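You operate a simulated robot arm through the tools that you are given. There is no shell and no other tool.

You are at the controls of a simulated robot arm. One attempt, no reset.

## Task
Close the gap in the thin pipe with the white sliding sleeve.
Fine: ease the orange lever, slide the sleeve over the gap to its stop, throw the orange lever back and wind the brown knob tight.

The check looks at the end state, three seconds after you hand in, the way a careful person would. Anything else that was tipped, shoved, dropped, spilled or broken makes it a failure.

## Robot
A 6-joint arm with a three-finger gripper, fixed in place. Base frame: the origin is on the floor under the middle of its stand, x ahead of it, y to its left, z up. Units: cm, degrees, N and s.
It reaches about 121.3 cm from its shoulder. Its first joint turns from -166.0 to 166.0 degrees. Payload 4.89 kg.
The TCP is the grasp point between the finger pads, 3 cm short of the fingertips. In the tool frame z runs along the fingers and y along their closing line. The gripper opens to 16.4 cm; its body begins 12.5 cm behind the TCP.
Orientation is that of the tool frame in the base frame, as a unit quaternion [w, x, y, z]. With the fingers straight down and closing along the base's y, the tool's x points along the base's -x, its y along +y and its z along -z.

## Interface
- The arm moves only by the tool servo_tool. Its argument "moves" is a list of rows, each a list of 6 numbers: the shift along the tool's x, y, z in cm, then the turn, a rotation vector about the tool's x, y, z in degrees. In form: [[tx, ty, tz, wx, wy, wz], ...]. A call has 1 to 20 rows; each row is the pose to reach, as a shift and turn from the pose commanded when the call began, along the tool's axes at that moment. "claw" is the gripper command, from -1 (shut) to 1 (fully open), values between in proportion, set as the call begins (left out, the last holds). A row lasts 0.2 s, in which the tool goes at most 5 cm and 8.6 degrees; a call with a longer step from one row to the next is refused whole, and so is a gripper value outside its range. Where a pose cannot be reached the arm comes as near as it can. A force on the tool above 40 N (or 10 N above the force at the start of the call, whichever is more), or a blocked arm, ends the call early, and 0.2 s more pass. Each finger travels about 10.8 cm/s and halts on what it meets, pressing with about 25 N; the grip force reading is that of the motor and also rises with nothing between the fingers. The clock runs only during rows and for 0.2 s after the last one: add rows that repeat a pose to give the fingers time. The reply holds the time, the measured pose of the TCP, the force on the tool along the base axes, the opening and the grip force, in the units named above and with some noise, with the torque about the TCP (base axes, N m) and any sound that the robot's microphone picked up.
- Cameras (640 x 400 px; columns grow to the right, rows downward): "scene" is fixed at [5.02, 65.11, 176.21]; the picture's right is [-0.94, -0.33, 0.00], its down [-0.14, 0.41, -0.90] and it looks along [0.30, -0.85, -0.44] (base axes); focal length 335 px, centre (320, 200). "wrist" rides on the gripper at [7.6, -0.2, -15.2] in the tool frame; the picture's right is [0.02, 1.00, 0.00], its down [-0.88, 0.02, -0.47] and it looks along [-0.47, 0.01, 0.88] (tool axes); focal length 247 px, centre (320, 200). There is no depth. A picture from a camera that has moved, and an enlarged one, comes with that camera's place and axes in the base frame and with its lens.
- camera(camera): a new picture of that camera. No time passes.
- raise_lower(by): moves the trunk up (or, below 0, down) by that many cm; the arm rides with it, the base frame stays. It gives what a move gives, with no picture.
- zoom(camera, box): a new picture of the part [left, top, right, bottom] of that camera's present view, enlarged. No time passes.
- sign_off(): hands the job in; it is judged then, once.

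Places have to be worked out from the pictures, the camera data and where the tool is seen. Open the gripper and draw the arm clear of the work before you hand the job in, unless the task says otherwise.

The tools are called after "Emit:" as name(argument=value, ...) on one line, values as JSON. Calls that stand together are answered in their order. servo_tool: Moves the arm, as the interface text tells. Its arguments: {"type":"object","properties":{"moves":{"type":"array","items":{"type":"array","items":{"type":"number"}}},"claw":{"type":"number"}},"required":["moves"]} The other tools are called the same way: raise_lower (by) moves the trunk up or down; camera (camera) takes a picture; zoom (camera, box) takes an enlarged picture of a part of a camera's view; sign_off () hands the job in.

At the start:

```text
time_s: 0.0
position: [16.51, -61.62, 131.04]
orientation: [0.0, 0.0, 1.0, -0.001]
force: [0.2, 0.2, -0.4]
wrist_torque: [0.01, 0.0, -0.01]
width: 16.41
gripper_force: 0.1
trunk travel left (down, up): [-22.5, 16.5]
```

scene: 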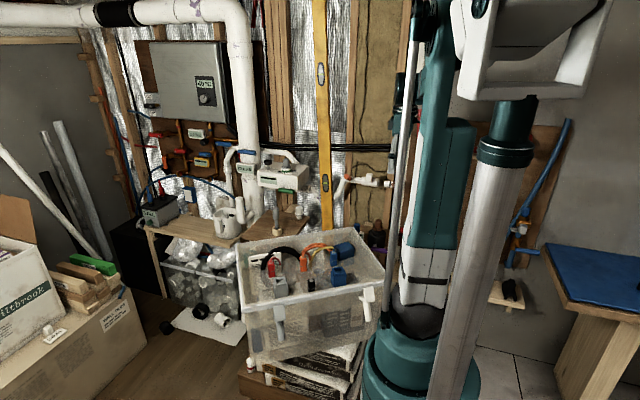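
wrist: 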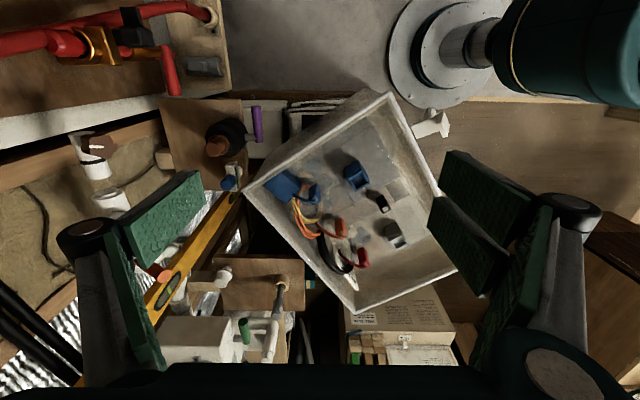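

I start by looking closely at the scene to find the thin pipe, the gap, the white sleeve, orange lever and brown knob.

Emit:
zoom(camera="scene", box=[220, 130, 400, 242])

Emit:
zoom(camera="scene", box=[100, 80, 330, 224])

Emit:
zoom(camera="scene", box=[460, 100, 640, 320])

Emit:
zoom(camera="wrist", box=[0, 0, 320, 200])

Emit:
zoom(camera="wrist", box=[40, 200, 360, 400])

```text
3.56 times, centred on (310, 186) of scene
camera zoom: at [5.02, 65.11, 176.21], right [-0.94, -0.33, 0.0], down [-0.14, 0.41, -0.9], along [0.3, -0.85, -0.44], focal length 1193 px, centre (356, 250)
```

zoom: 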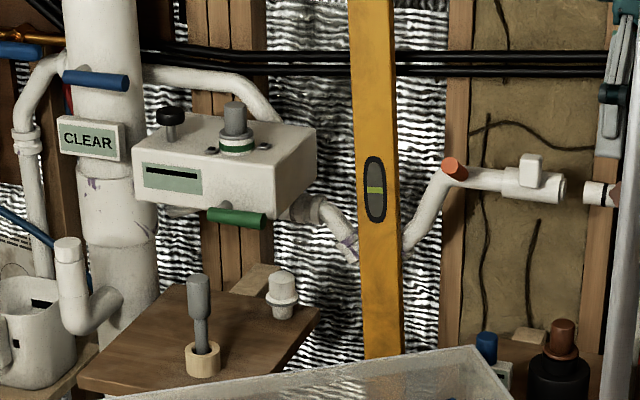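

```text
2.78 times, centred on (215, 152) of scene
camera zoom: at [5.02, 65.11, 176.21], right [-0.94, -0.33, 0.0], down [-0.14, 0.41, -0.9], along [0.3, -0.85, -0.44], focal length 932 px, centre (612, 333)
```

zoom: 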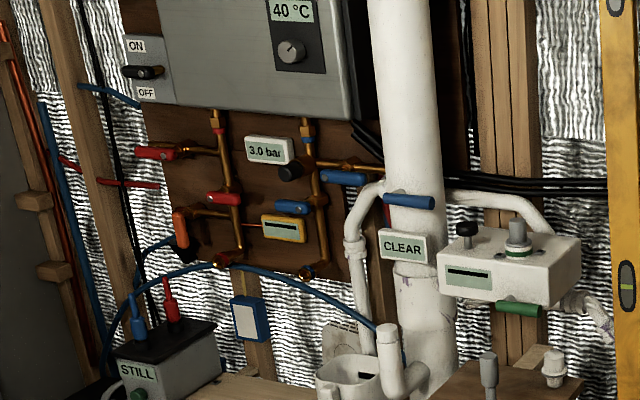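

```text
1.82 times, centred on (550, 210) of scene
camera zoom: at [5.02, 65.11, 176.21], right [-0.94, -0.33, 0.0], down [-0.14, 0.41, -0.9], along [0.3, -0.85, -0.44], focal length 610 px, centre (-98, 182)
```

zoom: 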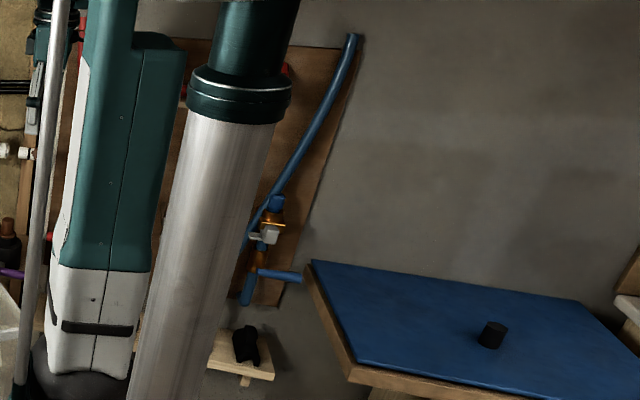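

```text
2.00 times, centred on (160, 100) of wrist
camera zoom: at [8.87, -61.76, 146.22], right [-0.02, 1.0, 0.0], down [0.88, 0.02, 0.47], along [0.47, 0.01, -0.88], focal length 494 px, centre (640, 400)
```

zoom: 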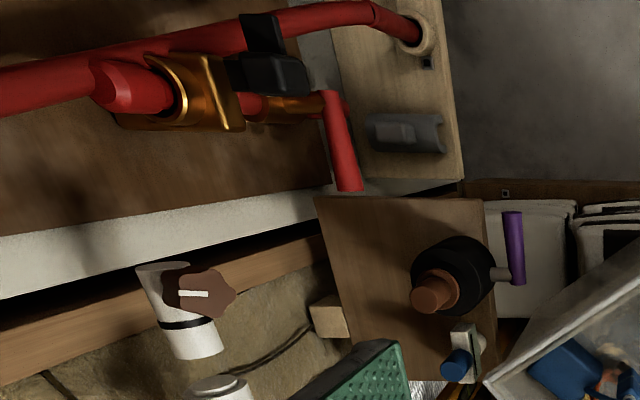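

```text
2.00 times, centred on (200, 300) of wrist
camera zoom: at [8.87, -61.76, 146.22], right [-0.02, 1.0, 0.0], down [0.88, 0.02, 0.47], along [0.47, 0.01, -0.88], focal length 494 px, centre (560, 0)
```

zoom: 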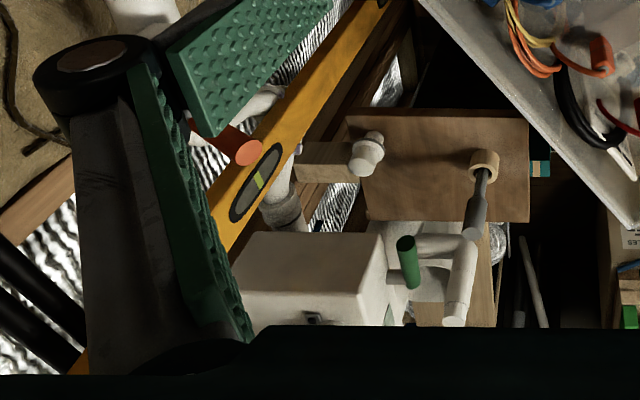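

The orange lever tip triangulates to about (45, -92, 111), and the sleeve and gap lie along the wall towards -x, with the brown knob beyond. I tilt the gripper toward the wall in place to get a better wrist view.

Emit:
servo_tool(moves=[[0, 0, 0, 8, 0, 0], [0, 0, 0, 16, 0, 0], [0, 0, 0, 24, 0, 0], [0, 0, 0, 32, 0, 0], [0, 0, 0, 40, 0, 0], [0, 0, 0, 48, 0, 0]])

Emit:
camera(camera="wrist")

Emit:
camera(camera="scene")

```text
time_s: 1.4
position: [18.75, -70.43, 132.9]
orientation: [-0.002, 0.005, 0.927, -0.375]
force: [-0.9, -1.1, -0.7]
wrist_torque: [0.05, -0.05, 0.01]
width: 16.39
gripper_force: 0.2
trunk travel left (down, up): [-22.5, 16.5]
stopped in row 6: the arm was blocked; the commanded pose is now the measured one
```

```text
taken
camera wrist: at [11.19, -59.95, 143.98], right [-0.01, 0.72, -0.7], down [0.88, 0.33, 0.33], along [0.47, -0.61, -0.64], focal length 247 px, centre (320, 200)
```

wrist: 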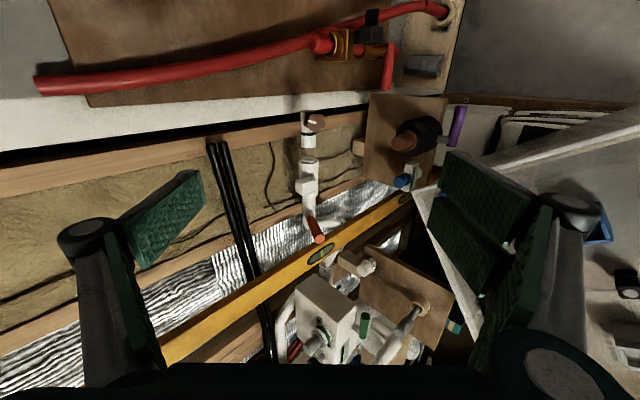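

```text
taken
```

scene: 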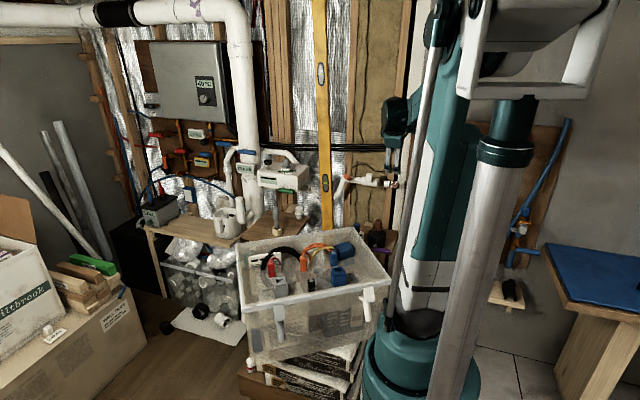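

The arm blocked while folding (wrist too close in), but the view improved. I zoom in on the pipe line now.

Emit:
zoom(camera="wrist", box=[240, 90, 400, 260])

Emit:
zoom(camera="scene", box=[320, 150, 410, 206])

```text
2.35 times, centred on (320, 175) of wrist
camera zoom: at [11.19, -59.95, 143.98], right [-0.01, 0.72, -0.7], down [0.88, 0.33, 0.33], along [0.47, -0.61, -0.64], focal length 581 px, centre (320, 259)
```

zoom: 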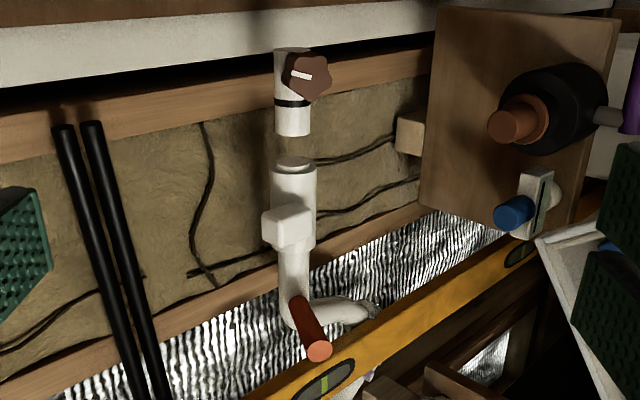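

```text
7.11 times, centred on (365, 178) of scene
camera zoom: at [5.02, 65.11, 176.21], right [-0.94, -0.33, 0.0], down [-0.14, 0.41, -0.9], along [0.3, -0.85, -0.44], focal length 2385 px, centre (0, 356)
```

zoom: 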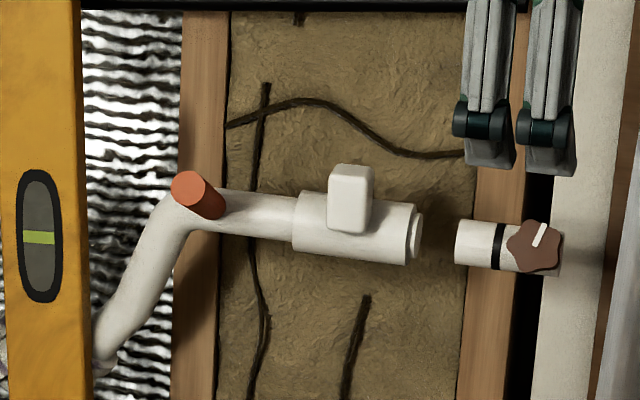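

I can now see it well: lever base ≈(46,-100,106) with tip ≈(46,-92,110.6); sleeve spans x≈31–40 on a pipe at y≈-101, z≈105; black stop at x≈24 and knob at ≈(21.5,-98,106). I move outward toward the work for a closer view while keeping well clear.

Emit:
servo_tool(moves=[[-2.5, -0.6, 1.8, 0, 0, 0], [-5, -1.2, 3.5, 0, 0, 0], [-7.5, -1.8, 5.3, 0, 0, 0], [-10, -2.5, 7, 3, 0, 0], [-12.5, -3.1, 8.8, 7, 0, 0], [-15, -3.7, 10.6, 12, 0, 0], [-15, -3.7, 10.6, 18, 0, 0]])

Emit:
camera(camera="wrist")

Emit:
camera(camera="scene")

```text
time_s: 3.0
position: [33.56, -80.5, 127.88]
orientation: [-0.002, 0.004, 0.857, -0.515]
force: [-0.7, -1.1, -0.7]
wrist_torque: [0.02, -0.01, -0.04]
width: 16.4
gripper_force: 0.0
trunk travel left (down, up): [-22.5, 16.5]
```

```text
taken
camera wrist: at [26.13, -67.13, 135.06], right [-0.02, 0.47, -0.88], down [0.89, 0.42, 0.2], along [0.47, -0.78, -0.42], focal length 247 px, centre (320, 200)
```

wrist: 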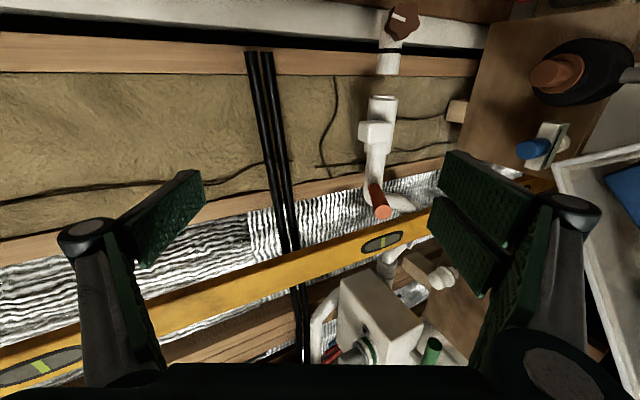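

```text
taken
```

scene: 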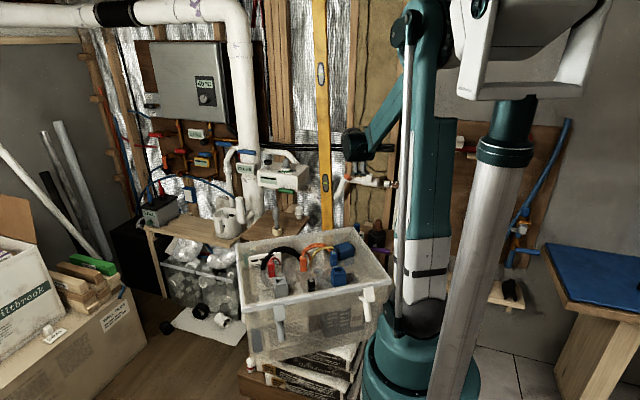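

The arm moved freely. I zoom in on the lever, sleeve and knob from this new angle.

Emit:
zoom(camera="wrist", box=[330, 0, 450, 75])

Emit:
zoom(camera="wrist", box=[310, 80, 470, 230])

Emit:
zoom(camera="scene", box=[330, 165, 410, 205])

```text
5.33 times, centred on (390, 38) of wrist
camera zoom: at [26.13, -67.13, 135.06], right [-0.02, 0.47, -0.88], down [0.89, 0.42, 0.2], along [0.47, -0.78, -0.42], focal length 1317 px, centre (-53, 1067)
```

zoom: 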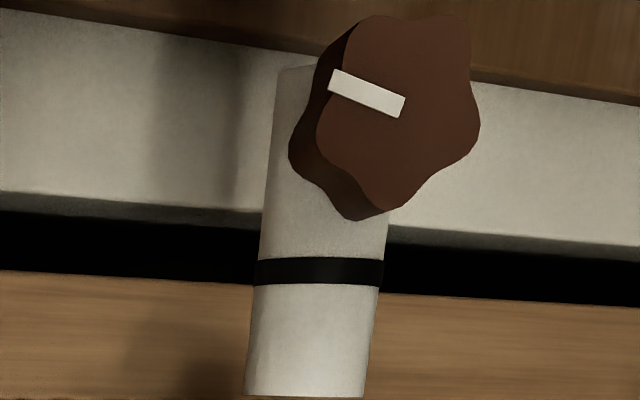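

```text
2.67 times, centred on (390, 155) of wrist
camera zoom: at [26.13, -67.13, 135.06], right [-0.02, 0.47, -0.88], down [0.89, 0.42, 0.2], along [0.47, -0.78, -0.42], focal length 659 px, centre (133, 320)
```

zoom: 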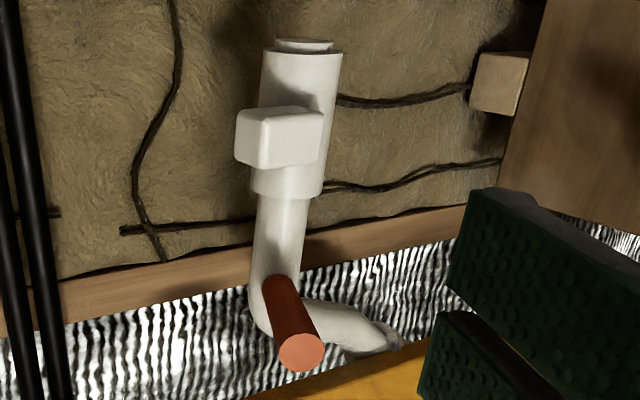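

```text
8.00 times, centred on (370, 185) of scene
camera zoom: at [5.02, 65.11, 176.21], right [-0.94, -0.33, 0.0], down [-0.14, 0.41, -0.9], along [0.3, -0.85, -0.44], focal length 2684 px, centre (-80, 320)
```

zoom: 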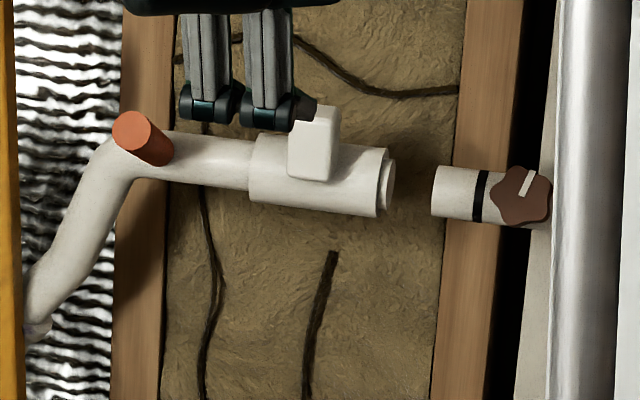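

Lever runs from the pipe axis ≈(46,-101.4,105) to a tip ≈(46,-92.6,110), nearly parallel to my fingers' direction. I move to a standoff in line with the lever with the gripper half-open, so it can act as a fork.

Emit:
servo_tool(moves=[[-1.8, 1.5, 2, 0, 0, 0], [-3.6, 3, 4, 0, 0, 0], [-5.4, 4.5, 6, 0, 0, 0], [-7.2, 6, 8, 0, 0, 0], [-9, 7.5, 10, 0, 0, 0], [-10.8, 9, 12, 0, 0, 0], [-12.5, 10.35, 14, 0, 0, 0], [-12.5, 10.35, 14, 0, 0, 0]], claw=0.0)

Emit:
camera(camera="wrist")

Emit:
zoom(camera="scene", box=[300, 130, 420, 205])

```text
time_s: 4.8
position: [45.89, -88.2, 112.22]
orientation: [-0.003, 0.004, 0.857, -0.516]
force: [0.8, -0.5, -0.4]
wrist_torque: [-0.02, 0.04, -0.02]
width: 8.19
gripper_force: 0.2
trunk travel left (down, up): [-22.5, 16.5]
```

```text
taken
camera wrist: at [38.53, -74.76, 119.57], right [-0.02, 0.47, -0.88], down [0.89, 0.42, 0.2], along [0.47, -0.78, -0.42], focal length 247 px, centre (320, 200)
```

wrist: 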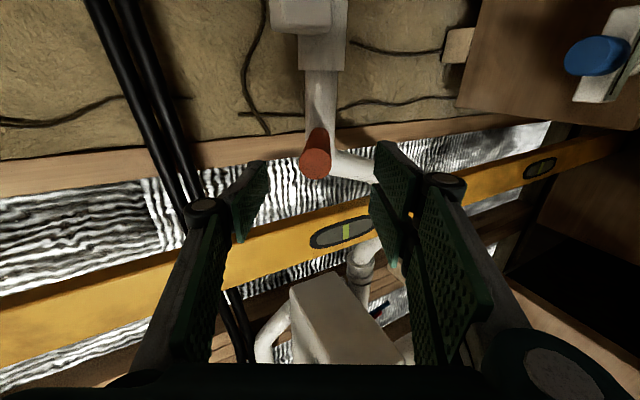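

```text
5.33 times, centred on (360, 168) of scene
camera zoom: at [5.02, 65.11, 176.21], right [-0.94, -0.33, 0.0], down [-0.14, 0.41, -0.9], along [0.3, -0.85, -0.44], focal length 1789 px, centre (107, 373)
```

zoom: 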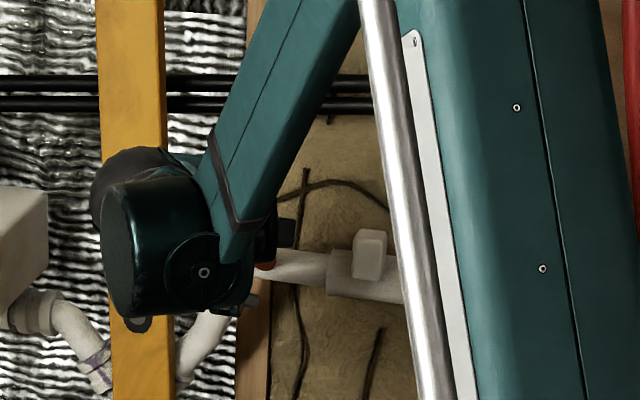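

The lever tip is centred between the fingers in the wrist view, at about (45.5,-92.6,110.3). I advance 7.5 cm along the lever so the fork straddles it, without touching.

Emit:
servo_tool(moves=[[0.2, 0, 1.5, 0, 0, 0], [0.3, 0, 3, 0, 0, 0], [0.3, 0, 4.5, 0, 0, 0], [0.3, 0, 6, 0, 0, 0], [0.3, 0, 7.5, 0, 0, 0], [0.3, 0, 7.5, 0, 0, 0]])

Emit:
camera(camera="wrist")

```text
time_s: 6.2
position: [45.62, -94.71, 108.72]
orientation: [-0.003, 0.004, 0.856, -0.516]
force: [0.6, -0.5, 0.9]
wrist_torque: [-0.01, 0.0, 0.04]
width: 8.19
gripper_force: 0.0
trunk travel left (down, up): [-22.5, 16.5]
```

```text
taken
camera wrist: at [38.16, -81.32, 115.94], right [-0.02, 0.47, -0.88], down [0.89, 0.42, 0.2], along [0.46, -0.78, -0.42], focal length 247 px, centre (320, 200)
```

wrist: 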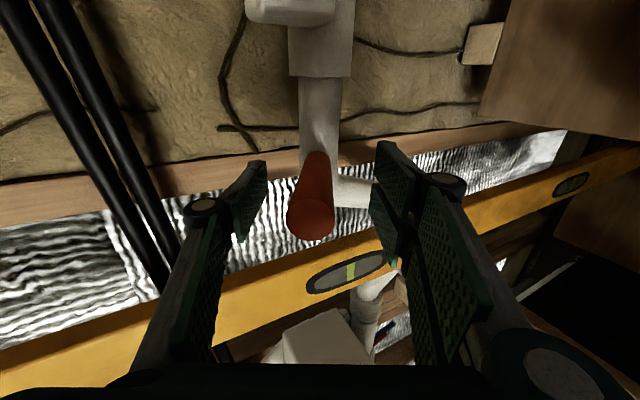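

The fork straddles the lever without contact. I narrow the fork around it and try a small swing upward about the pipe axis, watching forces.

Emit:
servo_tool(moves=[[0, 0, 0, 0, 0, 0], [0, 0, 0, 0, 0, 0], [0, 0, 0, 0, 0, 0]], claw=-0.5)

Emit:
servo_tool(moves=[[0, -0.27, 0, -2, 0, 0], [0, -0.54, 0.02, -4, 0, 0], [0, -0.81, 0.04, -6, 0, 0], [0, -1.08, 0.08, -8, 0, 0], [0, -1.35, 0.12, -10, 0, 0], [0, -1.61, 0.17, -12, 0, 0]])

Emit:
camera(camera="wrist")

```text
time_s: 7.0
position: [45.66, -94.57, 108.67]
orientation: [-0.002, 0.004, 0.857, -0.516]
force: [0.0, 0.0, 0.1]
wrist_torque: [0.02, 0.02, -0.03]
width: 4.13
gripper_force: 0.1
trunk travel left (down, up): [-22.5, 16.5]
```

```text
time_s: 8.3
position: [45.55, -95.63, 109.89]
orientation: [-0.003, 0.005, 0.906, -0.423]
force: [0.1, 1.5, -1.9]
wrist_torque: [-0.02, -0.03, -0.03]
width: 4.22
gripper_force: 1.6
trunk travel left (down, up): [-22.5, 16.5]
```

```text
taken
camera wrist: at [38.09, -83.89, 119.86], right [-0.02, 0.64, -0.77], down [0.88, 0.37, 0.29], along [0.47, -0.67, -0.57], focal length 247 px, centre (320, 200)
```

wrist: 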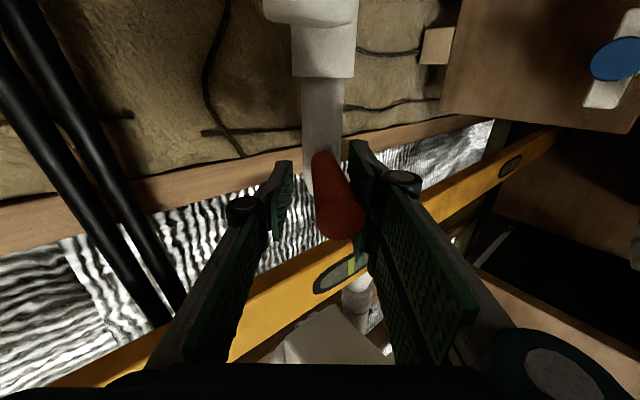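

Lever is now touching the lower fingers with only a ~2 N reading. I continue the upward swing a bit more and watch whether the lever follows or resists.

Emit:
servo_tool(moves=[[0, -0.27, 0, -2, 0, 0], [0, -0.54, 0.02, -4, 0, 0], [0, -0.81, 0.04, -6, 0, 0], [0, -1.08, 0.08, -8, 0, 0], [0, -1.08, 0.08, -8, 0, 0]])

Emit:
camera(camera="wrist")

```text
time_s: 9.6
position: [45.59, -96.26, 110.71]
orientation: [-0.002, 0.005, 0.933, -0.359]
force: [0.7, 1.7, -1.9]
wrist_torque: [-0.08, 0.01, -0.06]
width: 4.19
gripper_force: 0.7
trunk travel left (down, up): [-22.5, 16.5]
```

```text
taken
camera wrist: at [38.18, -86.17, 122.16], right [-0.01, 0.74, -0.67], down [0.88, 0.32, 0.34], along [0.47, -0.59, -0.66], focal length 247 px, centre (320, 200)
```

wrist: 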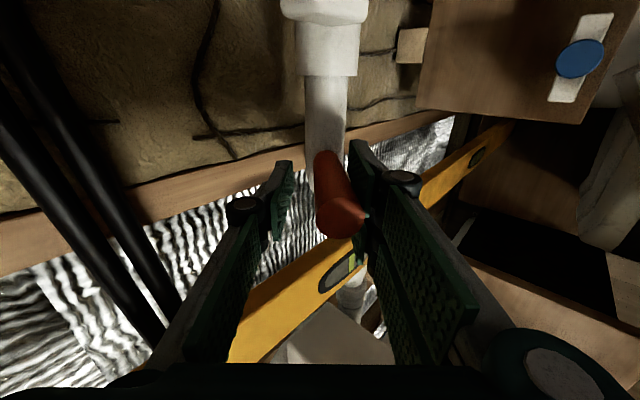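

The lever follows the fork upward with only ~2.5 N, so it pivots about the pipe axis and this direction is free. I keep swinging it up until it meets its end stop.

Emit:
servo_tool(moves=[[0, -0.41, 0.01, -3, 0, 0], [0, -0.81, 0.04, -6, 0, 0], [0, -1.21, 0.1, -9, 0, 0], [0, -1.61, 0.17, -12, 0, 0], [0, -2.0, 0.26, -15, 0, 0], [0, -2.4, 0.38, -18, 0, 0], [0, -2.4, 0.38, -18, 0, 0]])

Emit:
camera(camera="wrist")

```text
time_s: 11.2
position: [45.61, -98.37, 112.11]
orientation: [-0.001, 0.005, 0.978, -0.209]
force: [-0.8, 4.9, -3.7]
wrist_torque: [0.13, 0.04, -0.08]
width: 4.35
gripper_force: 2.9
trunk travel left (down, up): [-22.5, 16.5]
```

```text
taken
camera wrist: at [38.01, -92.25, 126.09], right [-0.01, 0.91, -0.41], down [0.88, 0.2, 0.42], along [0.47, -0.35, -0.81], focal length 247 px, centre (320, 200)
```

wrist: 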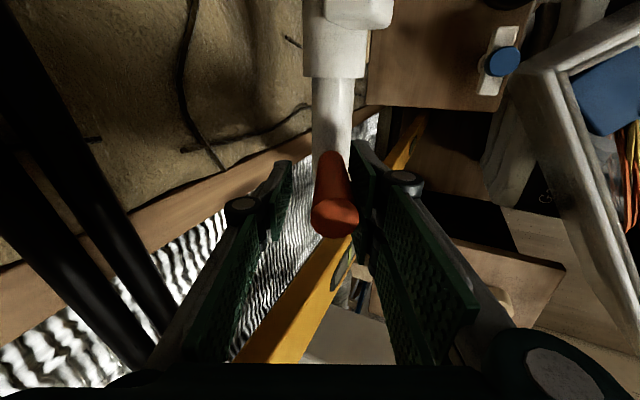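

Force rose to ~6 N at about 66° up, and the hand is getting close to the black cables. I check the space around the upper finger before going on.

Emit:
zoom(camera="wrist", box=[200, 60, 440, 260])

Emit:
zoom(camera="scene", box=[300, 120, 420, 205])

```text
2.00 times, centred on (320, 160) of wrist
camera zoom: at [38.01, -92.25, 126.09], right [-0.01, 0.91, -0.41], down [0.88, 0.2, 0.42], along [0.47, -0.35, -0.81], focal length 494 px, centre (320, 280)
```

zoom: 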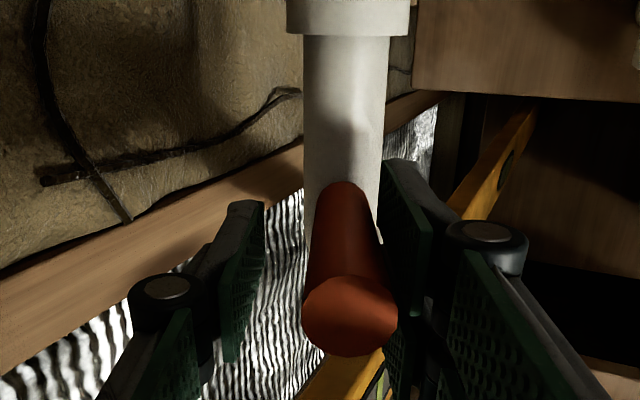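

```text
4.71 times, centred on (360, 162) of scene
camera zoom: at [5.02, 65.11, 176.21], right [-0.94, -0.33, 0.0], down [-0.14, 0.41, -0.9], along [0.3, -0.85, -0.44], focal length 1579 px, centre (132, 376)
```

zoom: 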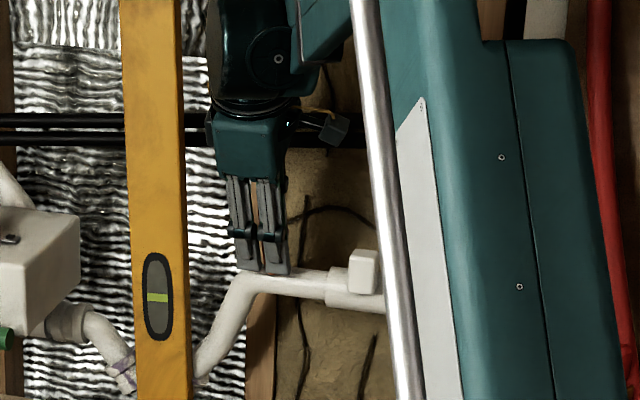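

Lever tracks the fork, and there is still some room behind the upper finger. I nudge a further few degrees in small steps to find the stop.

Emit:
servo_tool(moves=[[0, -0.27, 0, -1.5, 0, 0], [0, -0.54, 0.02, -3, 0, 0], [0, -0.81, 0.04, -4.5, 0, 0], [0, -1.08, 0.08, -6, 0, 0]])

Emit:
camera(camera="wrist")

```text
time_s: 12.2
position: [45.57, -99.39, 112.46]
orientation: [-0.001, 0.004, 0.987, -0.158]
force: [0.5, 7.4, -0.3]
wrist_torque: [0.25, -0.07, -0.09]
width: 4.38
gripper_force: 3.5
trunk travel left (down, up): [-22.5, 16.5]
```

```text
taken
camera wrist: at [38.0, -94.76, 126.99], right [-0.01, 0.95, -0.31], down [0.88, 0.16, 0.44], along [0.47, -0.27, -0.84], focal length 247 px, centre (320, 200)
```

wrist: 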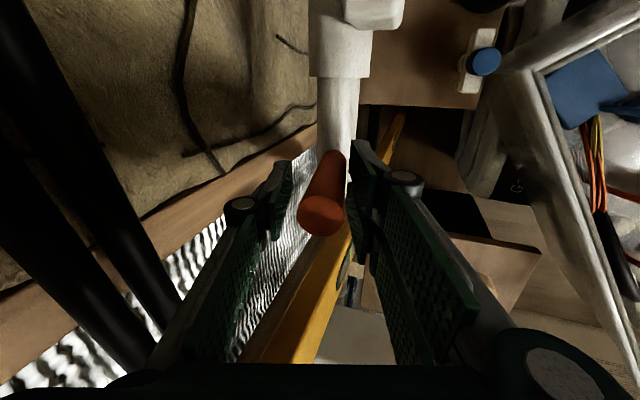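

The lever is now at roughly 75–80° and force is ~7 N; the hand is within ~2 cm of the cables so I don't push further this way. I retreat straight back along the fingers and check whether the lever holds its new position.

Emit:
servo_tool(moves=[[0, 0.3, 0, 0, 0, 0], [0, 0.5, -2, 0, 0, 0], [0, 0.5, -4, 0, 0, 0], [0, 0.5, -6, 0, 0, 0], [0, 0.5, -8, 0, 0, 0], [0, 2, -9, 3, 0, 0], [0, 4, -10, 6, 0, 0]])

Emit:
camera(camera="wrist")

Emit:
zoom(camera="scene", box=[300, 120, 420, 205])

```text
time_s: 13.8
position: [45.65, -92.54, 120.66]
orientation: [-0.002, 0.005, 0.978, -0.208]
force: [-0.8, -1.4, 0.3]
wrist_torque: [0.11, -0.04, 0.04]
width: 4.12
gripper_force: 0.0
trunk travel left (down, up): [-22.5, 16.5]
```

```text
taken
camera wrist: at [38.12, -86.54, 134.66], right [-0.01, 0.91, -0.41], down [0.88, 0.2, 0.42], along [0.47, -0.36, -0.81], focal length 247 px, centre (320, 200)
```

wrist: 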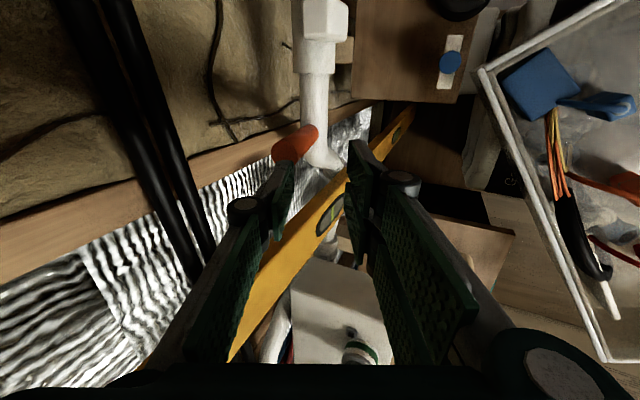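

```text
4.71 times, centred on (360, 162) of scene
camera zoom: at [5.02, 65.11, 176.21], right [-0.94, -0.33, 0.0], down [-0.14, 0.41, -0.9], along [0.3, -0.85, -0.44], focal length 1579 px, centre (132, 376)
```

zoom: 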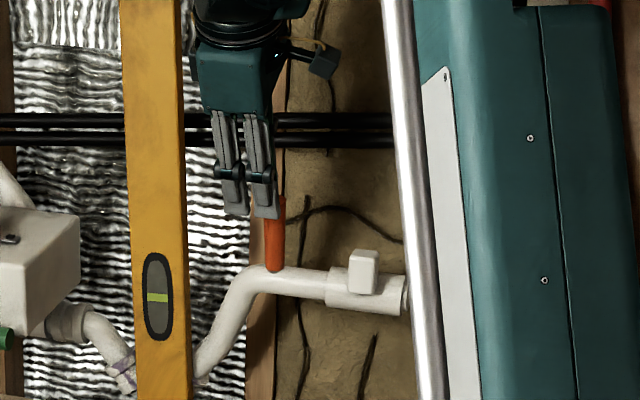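

The lever held and now stands about vertical (over toward the wall). Next I back off and roll the gripper 90° so the camera is above and fingers close along x, ready to push the sleeve's block.

Emit:
servo_tool(moves=[[1, 1.6, -1.3, 0, 0, 0], [2, 3.2, -2.6, 0, 0, 0], [3, 4.8, -3.9, 0, 0, -6], [4, 6.5, -5.1, 0, 0, -14], [4, 6.5, -5.1, 0, 0, -22], [4, 6.5, -5.1, 0, 0, -30], [4, 6.5, -5.1, 0, 0, -38], [4, 6.5, -5.1, 0, 0, -46], [4, 6.5, -5.1, 0, 0, -54], [4, 6.5, -5.1, 0, 0, -62], [4, 6.5, -5.1, 0, 0, -70], [4, 6.5, -5.1, 0, 0, -78], [4, 6.5, -5.1, 0, 0, -86], [4, 6.5, -5.1, 0, 0, -90]], claw=-1)

Emit:
camera(camera="wrist")

Emit:
zoom(camera="scene", box=[300, 120, 420, 205])

```text
time_s: 16.8
position: [41.73, -84.43, 122.7]
orientation: [-0.149, -0.688, 0.695, -0.146]
force: [-0.9, 0.1, -1.1]
wrist_torque: [0.02, 0.0, 0.0]
width: 0.02
gripper_force: 24.6
trunk travel left (down, up): [-22.5, 16.5]
```

```text
taken
camera wrist: at [41.94, -85.24, 139.78], right [-1.0, -0.01, 0.01], down [-0.01, 1.0, 0.07], along [-0.01, 0.07, -1.0], focal length 247 px, centre (320, 200)
```

wrist: 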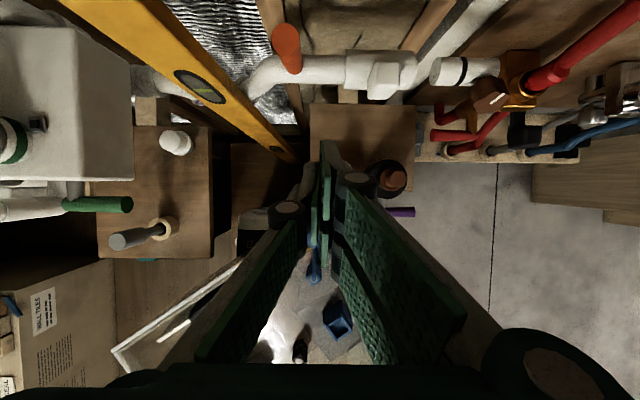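

```text
4.71 times, centred on (360, 162) of scene
camera zoom: at [5.02, 65.11, 176.21], right [-0.94, -0.33, 0.0], down [-0.14, 0.41, -0.9], along [0.3, -0.85, -0.44], focal length 1579 px, centre (132, 376)
```

zoom: 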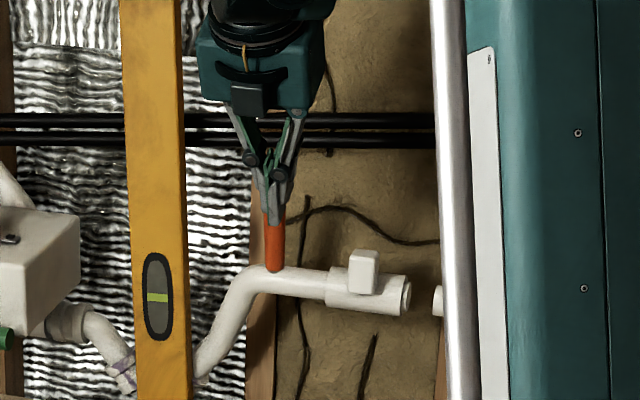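

This top-down view shows everything well. I zoom to measure lever, block, ring and knob positions from above.

Emit:
zoom(camera="wrist", box=[240, 10, 400, 110])

Emit:
zoom(camera="wrist", box=[380, 30, 540, 130])

```text
4.00 times, centred on (320, 60) of wrist
camera zoom: at [41.94, -85.24, 139.78], right [-1.0, -0.01, 0.01], down [-0.01, 1.0, 0.07], along [-0.01, 0.07, -1.0], focal length 988 px, centre (320, 760)
```

zoom: 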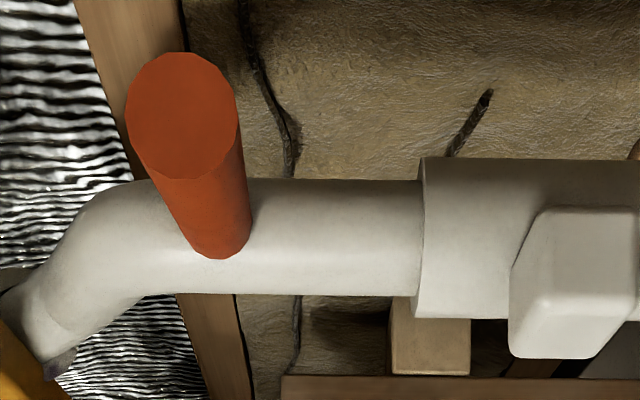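

```text
4.00 times, centred on (460, 80) of wrist
camera zoom: at [41.94, -85.24, 139.78], right [-1.0, -0.01, 0.01], down [-0.01, 1.0, 0.07], along [-0.01, 0.07, -1.0], focal length 988 px, centre (-240, 680)
```

zoom: 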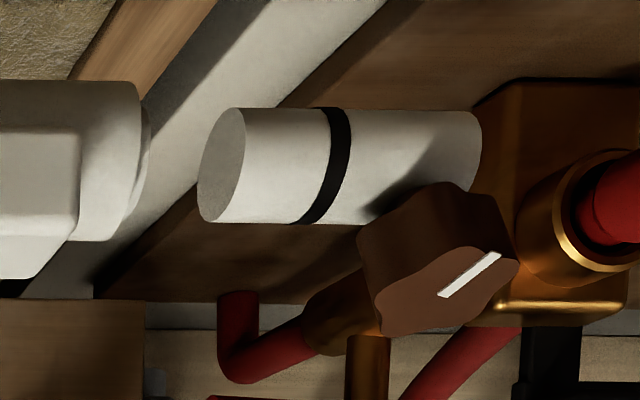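

From above: pipe axis y≈-100, z≈106.2; sleeve x≈29.2–38.3; black stop x≈23.0; block x≈33–35.5, y≈-98.5…-96, z≈107–112; lever now ≈80°. I move to a standoff with closed fingers between block and lever (x≈39.3), pitch eased to 50°.

Emit:
servo_tool(moves=[[0.8, 0.6, 1.75, 0, 4, 0], [1.6, 1.2, 3.5, 0, 8, 0], [2.4, 1.8, 5.25, 0, 12, 0], [3.21, 2.36, 7.02, 0, 16, 0], [3.21, 2.36, 7.02, 0, 16, 0]])

Emit:
camera(camera="wrist")

Emit:
zoom(camera="scene", box=[300, 120, 420, 205])

```text
time_s: 17.9
position: [39.28, -90.19, 117.52]
orientation: [-0.244, -0.661, 0.668, -0.24]
force: [-0.2, -0.7, 0.0]
wrist_torque: [0.02, 0.05, -0.03]
width: 0.0
gripper_force: 24.6
trunk travel left (down, up): [-22.5, 16.5]
```

```text
taken
camera wrist: at [39.59, -86.29, 134.13], right [-1.0, -0.01, 0.01], down [-0.01, 0.98, -0.21], along [-0.01, -0.21, -0.98], focal length 247 px, centre (320, 200)
```

wrist: 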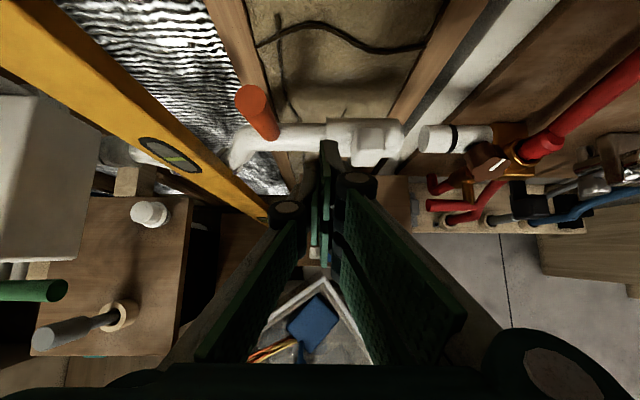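

```text
4.71 times, centred on (360, 162) of scene
camera zoom: at [5.02, 65.11, 176.21], right [-0.94, -0.33, 0.0], down [-0.14, 0.41, -0.9], along [0.3, -0.85, -0.44], focal length 1579 px, centre (132, 376)
```

zoom: 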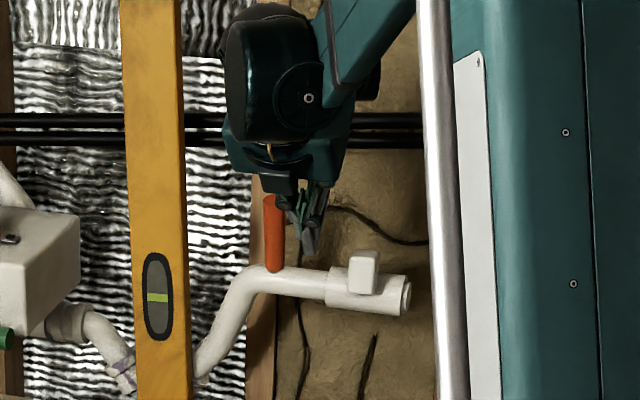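

Clear line to the spot between the block and lever. I advance 8 cm along the fingers with a little extra margin from the block.

Emit:
servo_tool(moves=[[0, -0.4, 1.5, 0, 0, 0], [0, -0.4, 3, 0, 0, 0], [0, -0.4, 4.5, 0, 0, 0], [0, -0.4, 6, 0, 0, 0], [0, -0.4, 7, 0, 0, 0], [0, -0.4, 8, 0, 0, 0], [0, -0.4, 8, 0, 0, 0]])

Emit:
camera(camera="wrist")

Emit:
zoom(camera="scene", box=[320, 140, 410, 206])

```text
time_s: 19.6
position: [39.64, -95.27, 111.44]
orientation: [-0.244, -0.661, 0.668, -0.241]
force: [0.2, 0.6, 0.4]
wrist_torque: [0.0, -0.03, 0.03]
width: 0.03
gripper_force: 25.3
trunk travel left (down, up): [-22.5, 16.5]
```

```text
taken
camera wrist: at [39.86, -91.38, 128.07], right [-1.0, -0.01, 0.01], down [-0.01, 0.98, -0.21], along [-0.01, -0.21, -0.98], focal length 247 px, centre (320, 200)
```

wrist: 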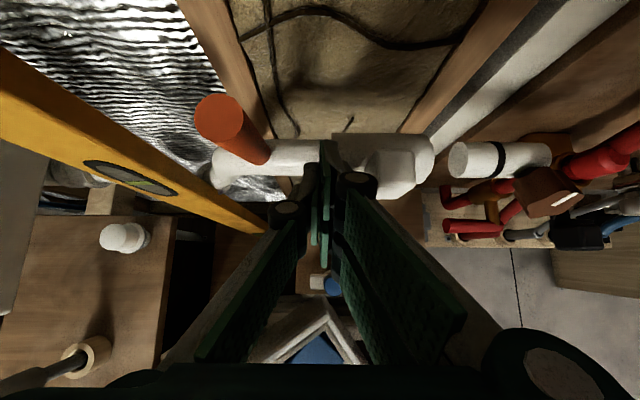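

```text
6.06 times, centred on (365, 173) of scene
camera zoom: at [5.02, 65.11, 176.21], right [-0.94, -0.33, 0.0], down [-0.14, 0.41, -0.9], along [0.3, -0.85, -0.44], focal length 2033 px, centre (47, 364)
```

zoom: 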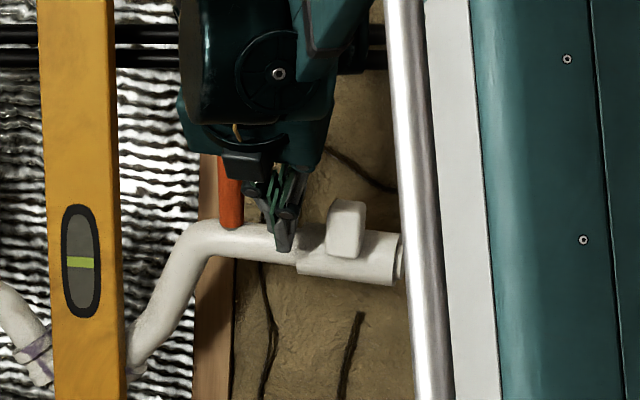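

Fingers are in place beside the block's +x face with no contact. I push gently in -x (tool +y) 3 cm and check whether the sleeve slides.

Emit:
servo_tool(moves=[[0, 0.5, 0, 0, 0, 0], [0, 1.0, 0, 0, 0, 0], [0, 1.5, 0, 0, 0, 0], [0, 2.0, 0, 0, 0, 0], [0, 2.5, 0, 0, 0, 0], [0, 3.0, 0, 0, 0, 0]])

Emit:
camera(camera="wrist")

```text
time_s: 20.9
position: [36.68, -95.35, 111.65]
orientation: [-0.244, -0.661, 0.667, -0.242]
force: [4.3, 0.7, -1.0]
wrist_torque: [0.03, 0.0, -0.01]
width: 0.0
gripper_force: 25.0
trunk travel left (down, up): [-22.5, 16.5]
```

```text
taken
camera wrist: at [36.93, -91.39, 128.11], right [-1.0, -0.01, 0.01], down [-0.01, 0.98, -0.21], along [-0.01, -0.21, -0.98], focal length 247 px, centre (320, 200)
```

wrist: 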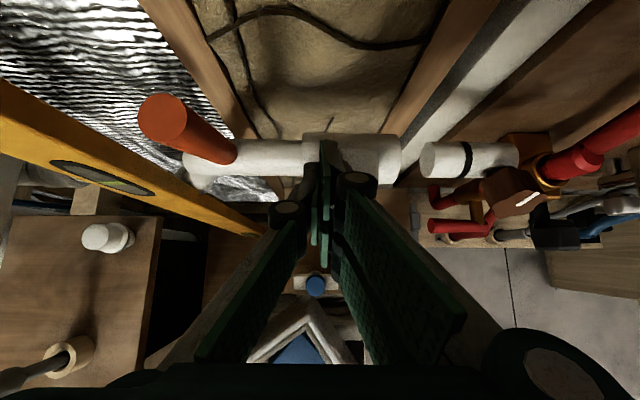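

The reading shows 4.3 N but the sleeve end still computes to x≈29.4, so I zoom to see what the fingers are touching.

Emit:
zoom(camera="wrist", box=[260, 100, 440, 220])

Emit:
zoom(camera="scene", box=[320, 140, 410, 206])

```text
3.33 times, centred on (350, 160) of wrist
camera zoom: at [36.93, -91.39, 128.11], right [-1.0, -0.01, 0.01], down [-0.01, 0.98, -0.21], along [-0.01, -0.21, -0.98], focal length 823 px, centre (220, 333)
```

zoom: 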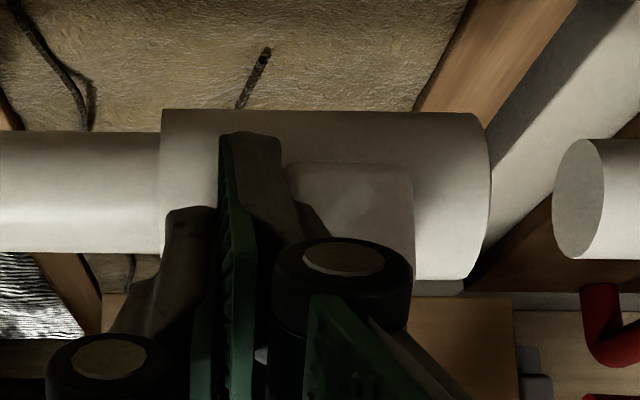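

```text
6.06 times, centred on (365, 173) of scene
camera zoom: at [5.02, 65.11, 176.21], right [-0.94, -0.33, 0.0], down [-0.14, 0.41, -0.9], along [0.3, -0.85, -0.44], focal length 2033 px, centre (47, 364)
```

zoom: 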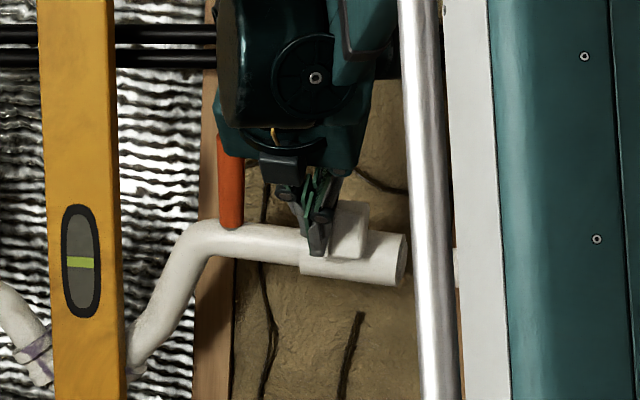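

The inner lip is now covered, so the sleeve has just started sliding with ~4 N. I continue pushing in -x in small steps.

Emit:
servo_tool(moves=[[0, 0.5, 0, 0, 0, 0], [0, 1.0, 0, 0, 0, 0], [0, 1.5, 0, 0, 0, 0], [0, 2.0, 0, 0, 0, 0], [0, 2.5, 0, 0, 0, 0], [0, 3.0, 0, 0, 0, 0]])

Emit:
camera(camera="wrist")

```text
time_s: 22.4
position: [33.63, -95.2, 111.56]
orientation: [-0.244, -0.661, 0.668, -0.241]
force: [4.1, 0.9, -1.9]
wrist_torque: [0.01, -0.02, 0.05]
width: 0.01
gripper_force: 25.0
trunk travel left (down, up): [-22.5, 16.5]
```

```text
taken
camera wrist: at [33.92, -91.38, 128.17], right [-1.0, -0.01, 0.02], down [-0.01, 0.98, -0.21], along [-0.01, -0.21, -0.98], focal length 247 px, centre (320, 200)
```

wrist: 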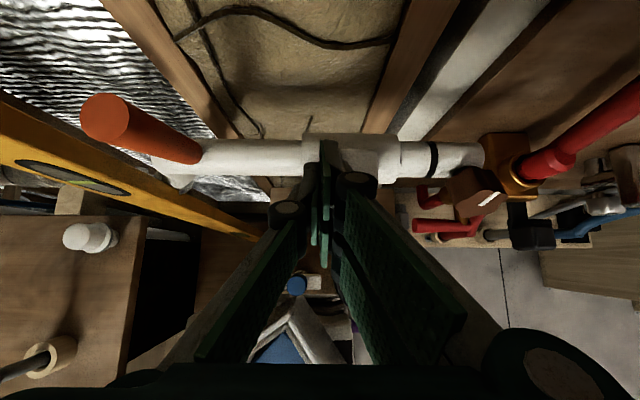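

The sleeve slides and its end is now over the fixed pipe, about 2.9 cm from the black stop ring. I push on until it meets the stop.

Emit:
servo_tool(moves=[[0, 0.5, 0, 0, 0, 0], [0, 1.0, 0, 0, 0, 0], [0, 1.5, 0, 0, 0, 0], [0, 2.0, 0, 0, 0, 0], [0, 2.4, 0, 0, 0, 0], [0, 2.7, 0, 0, 0, 0]])

Emit:
zoom(camera="wrist", box=[280, 100, 520, 250])

```text
time_s: 23.8
position: [30.89, -95.15, 111.43]
orientation: [-0.244, -0.661, 0.667, -0.241]
force: [4.5, 1.5, 2.4]
wrist_torque: [-0.04, 0.01, 0.01]
width: 0.02
gripper_force: 24.4
trunk travel left (down, up): [-22.5, 16.5]
```

```text
2.67 times, centred on (400, 175) of wrist
camera zoom: at [31.17, -91.36, 128.06], right [-1.0, -0.01, 0.01], down [-0.01, 0.98, -0.21], along [-0.01, -0.21, -0.98], focal length 659 px, centre (107, 267)
```

zoom: 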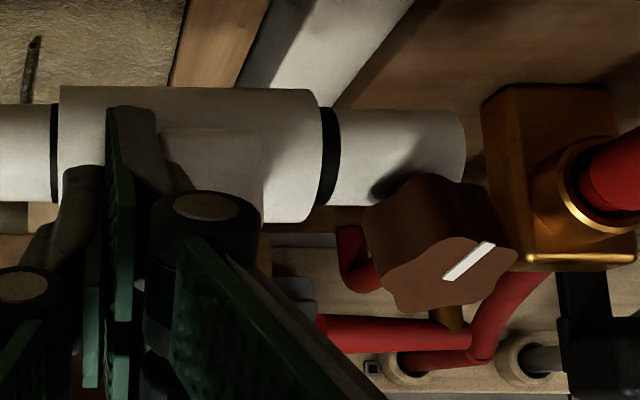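

The sleeve is practically at the ring, and the left-hand witness ring has appeared too; force is still just sliding friction. I push in tiny steps until the force clearly rises against the stop.

Emit:
servo_tool(moves=[[0, 0.2, 0, 0, 0, 0], [0, 0.4, 0, 0, 0, 0], [0, 0.6, 0, 0, 0, 0]])

Emit:
zoom(camera="wrist", box=[280, 100, 520, 250])

```text
time_s: 24.6
position: [30.57, -95.42, 111.52]
orientation: [-0.244, -0.661, 0.667, -0.241]
force: [27.7, -6.5, 1.9]
wrist_torque: [-0.05, -0.06, 0.44]
width: 0.0
gripper_force: 25.2
trunk travel left (down, up): [-22.5, 16.5]
```

```text
2.67 times, centred on (400, 175) of wrist
camera zoom: at [30.8, -91.36, 128.06], right [-1.0, -0.01, 0.01], down [-0.01, 0.98, -0.21], along [-0.01, -0.21, -0.98], focal length 659 px, centre (107, 267)
```

zoom: 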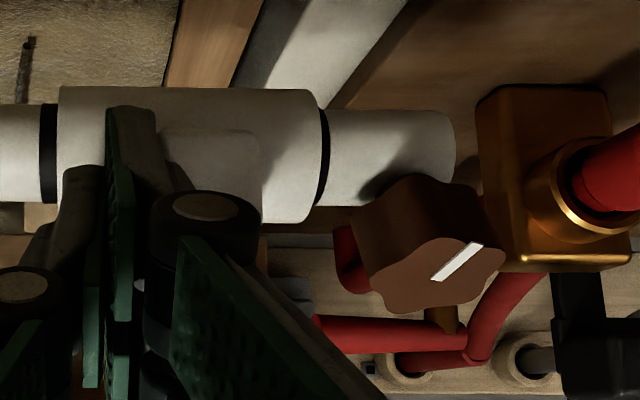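

27.7 N with almost no more motion: the sleeve is firmly against its stop. I back the fingers off the block, retreat, and roll the gripper back to the fork orientation for the lever.

Emit:
servo_tool(moves=[[0, -0.3, 0, 0, 0, 0], [0, -0.8, 0, 0, 0, 0], [0, -1, -2, 0, 0, 0], [0, -1, -4, 0, 0, 0], [0, -1, -6, 0, 0, 0], [0, -1, -8, 0, 0, 0], [0, -1, -10, 0, 0, 0], [0, -1, -12, 0, 0, 0]])

Emit:
camera(camera="wrist")

Emit:
zoom(camera="scene", box=[320, 140, 410, 206])

```text
time_s: 26.4
position: [31.47, -87.63, 120.66]
orientation: [-0.243, -0.661, 0.667, -0.242]
force: [0.7, -0.4, 0.2]
wrist_torque: [0.06, 0.02, -0.04]
width: 0.01
gripper_force: 25.2
trunk travel left (down, up): [-22.5, 16.5]
```

```text
taken
camera wrist: at [31.76, -83.63, 137.21], right [-1.0, -0.01, 0.01], down [-0.01, 0.98, -0.21], along [-0.01, -0.21, -0.98], focal length 247 px, centre (320, 200)
```

wrist: 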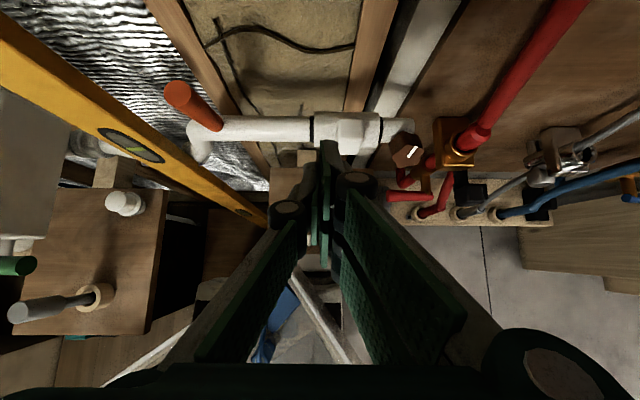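

```text
6.06 times, centred on (365, 173) of scene
camera zoom: at [5.02, 65.11, 176.21], right [-0.94, -0.33, 0.0], down [-0.14, 0.41, -0.9], along [0.3, -0.85, -0.44], focal length 2033 px, centre (47, 364)
```

zoom: 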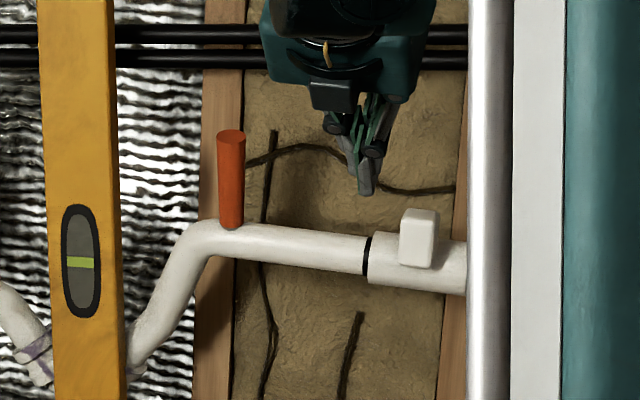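

Sleeve stays at the stop. Before moving to the lever I take detailed zooms of the knob and lever from here for measurements.

Emit:
zoom(camera="wrist", box=[300, 90, 460, 190])

Emit:
zoom(camera="wrist", box=[150, 70, 310, 170])

```text
4.00 times, centred on (380, 140) of wrist
camera zoom: at [31.76, -83.63, 137.21], right [-1.0, -0.01, 0.01], down [-0.01, 0.98, -0.21], along [-0.01, -0.21, -0.98], focal length 988 px, centre (80, 440)
```

zoom: 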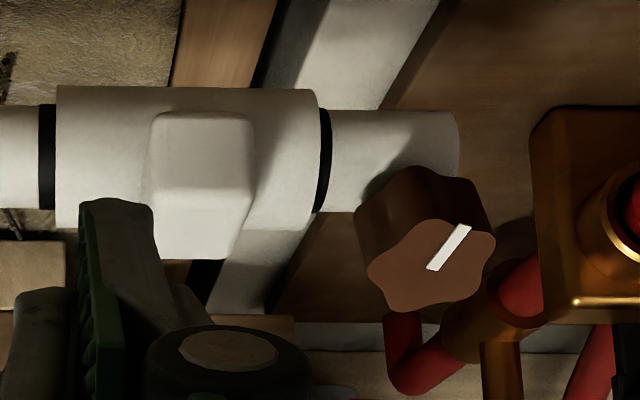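

```text
4.00 times, centred on (230, 120) of wrist
camera zoom: at [31.76, -83.63, 137.21], right [-1.0, -0.01, 0.01], down [-0.01, 0.98, -0.21], along [-0.01, -0.21, -0.98], focal length 988 px, centre (680, 520)
```

zoom: 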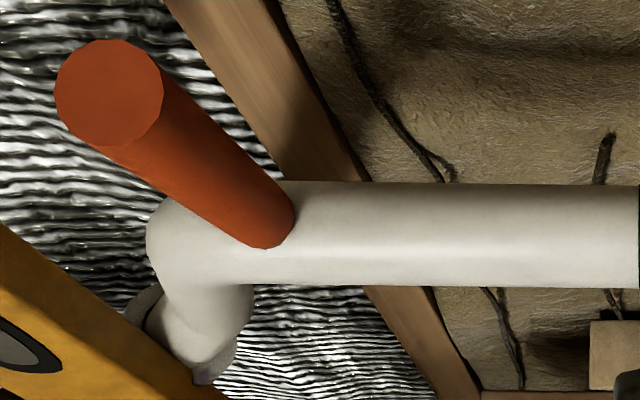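

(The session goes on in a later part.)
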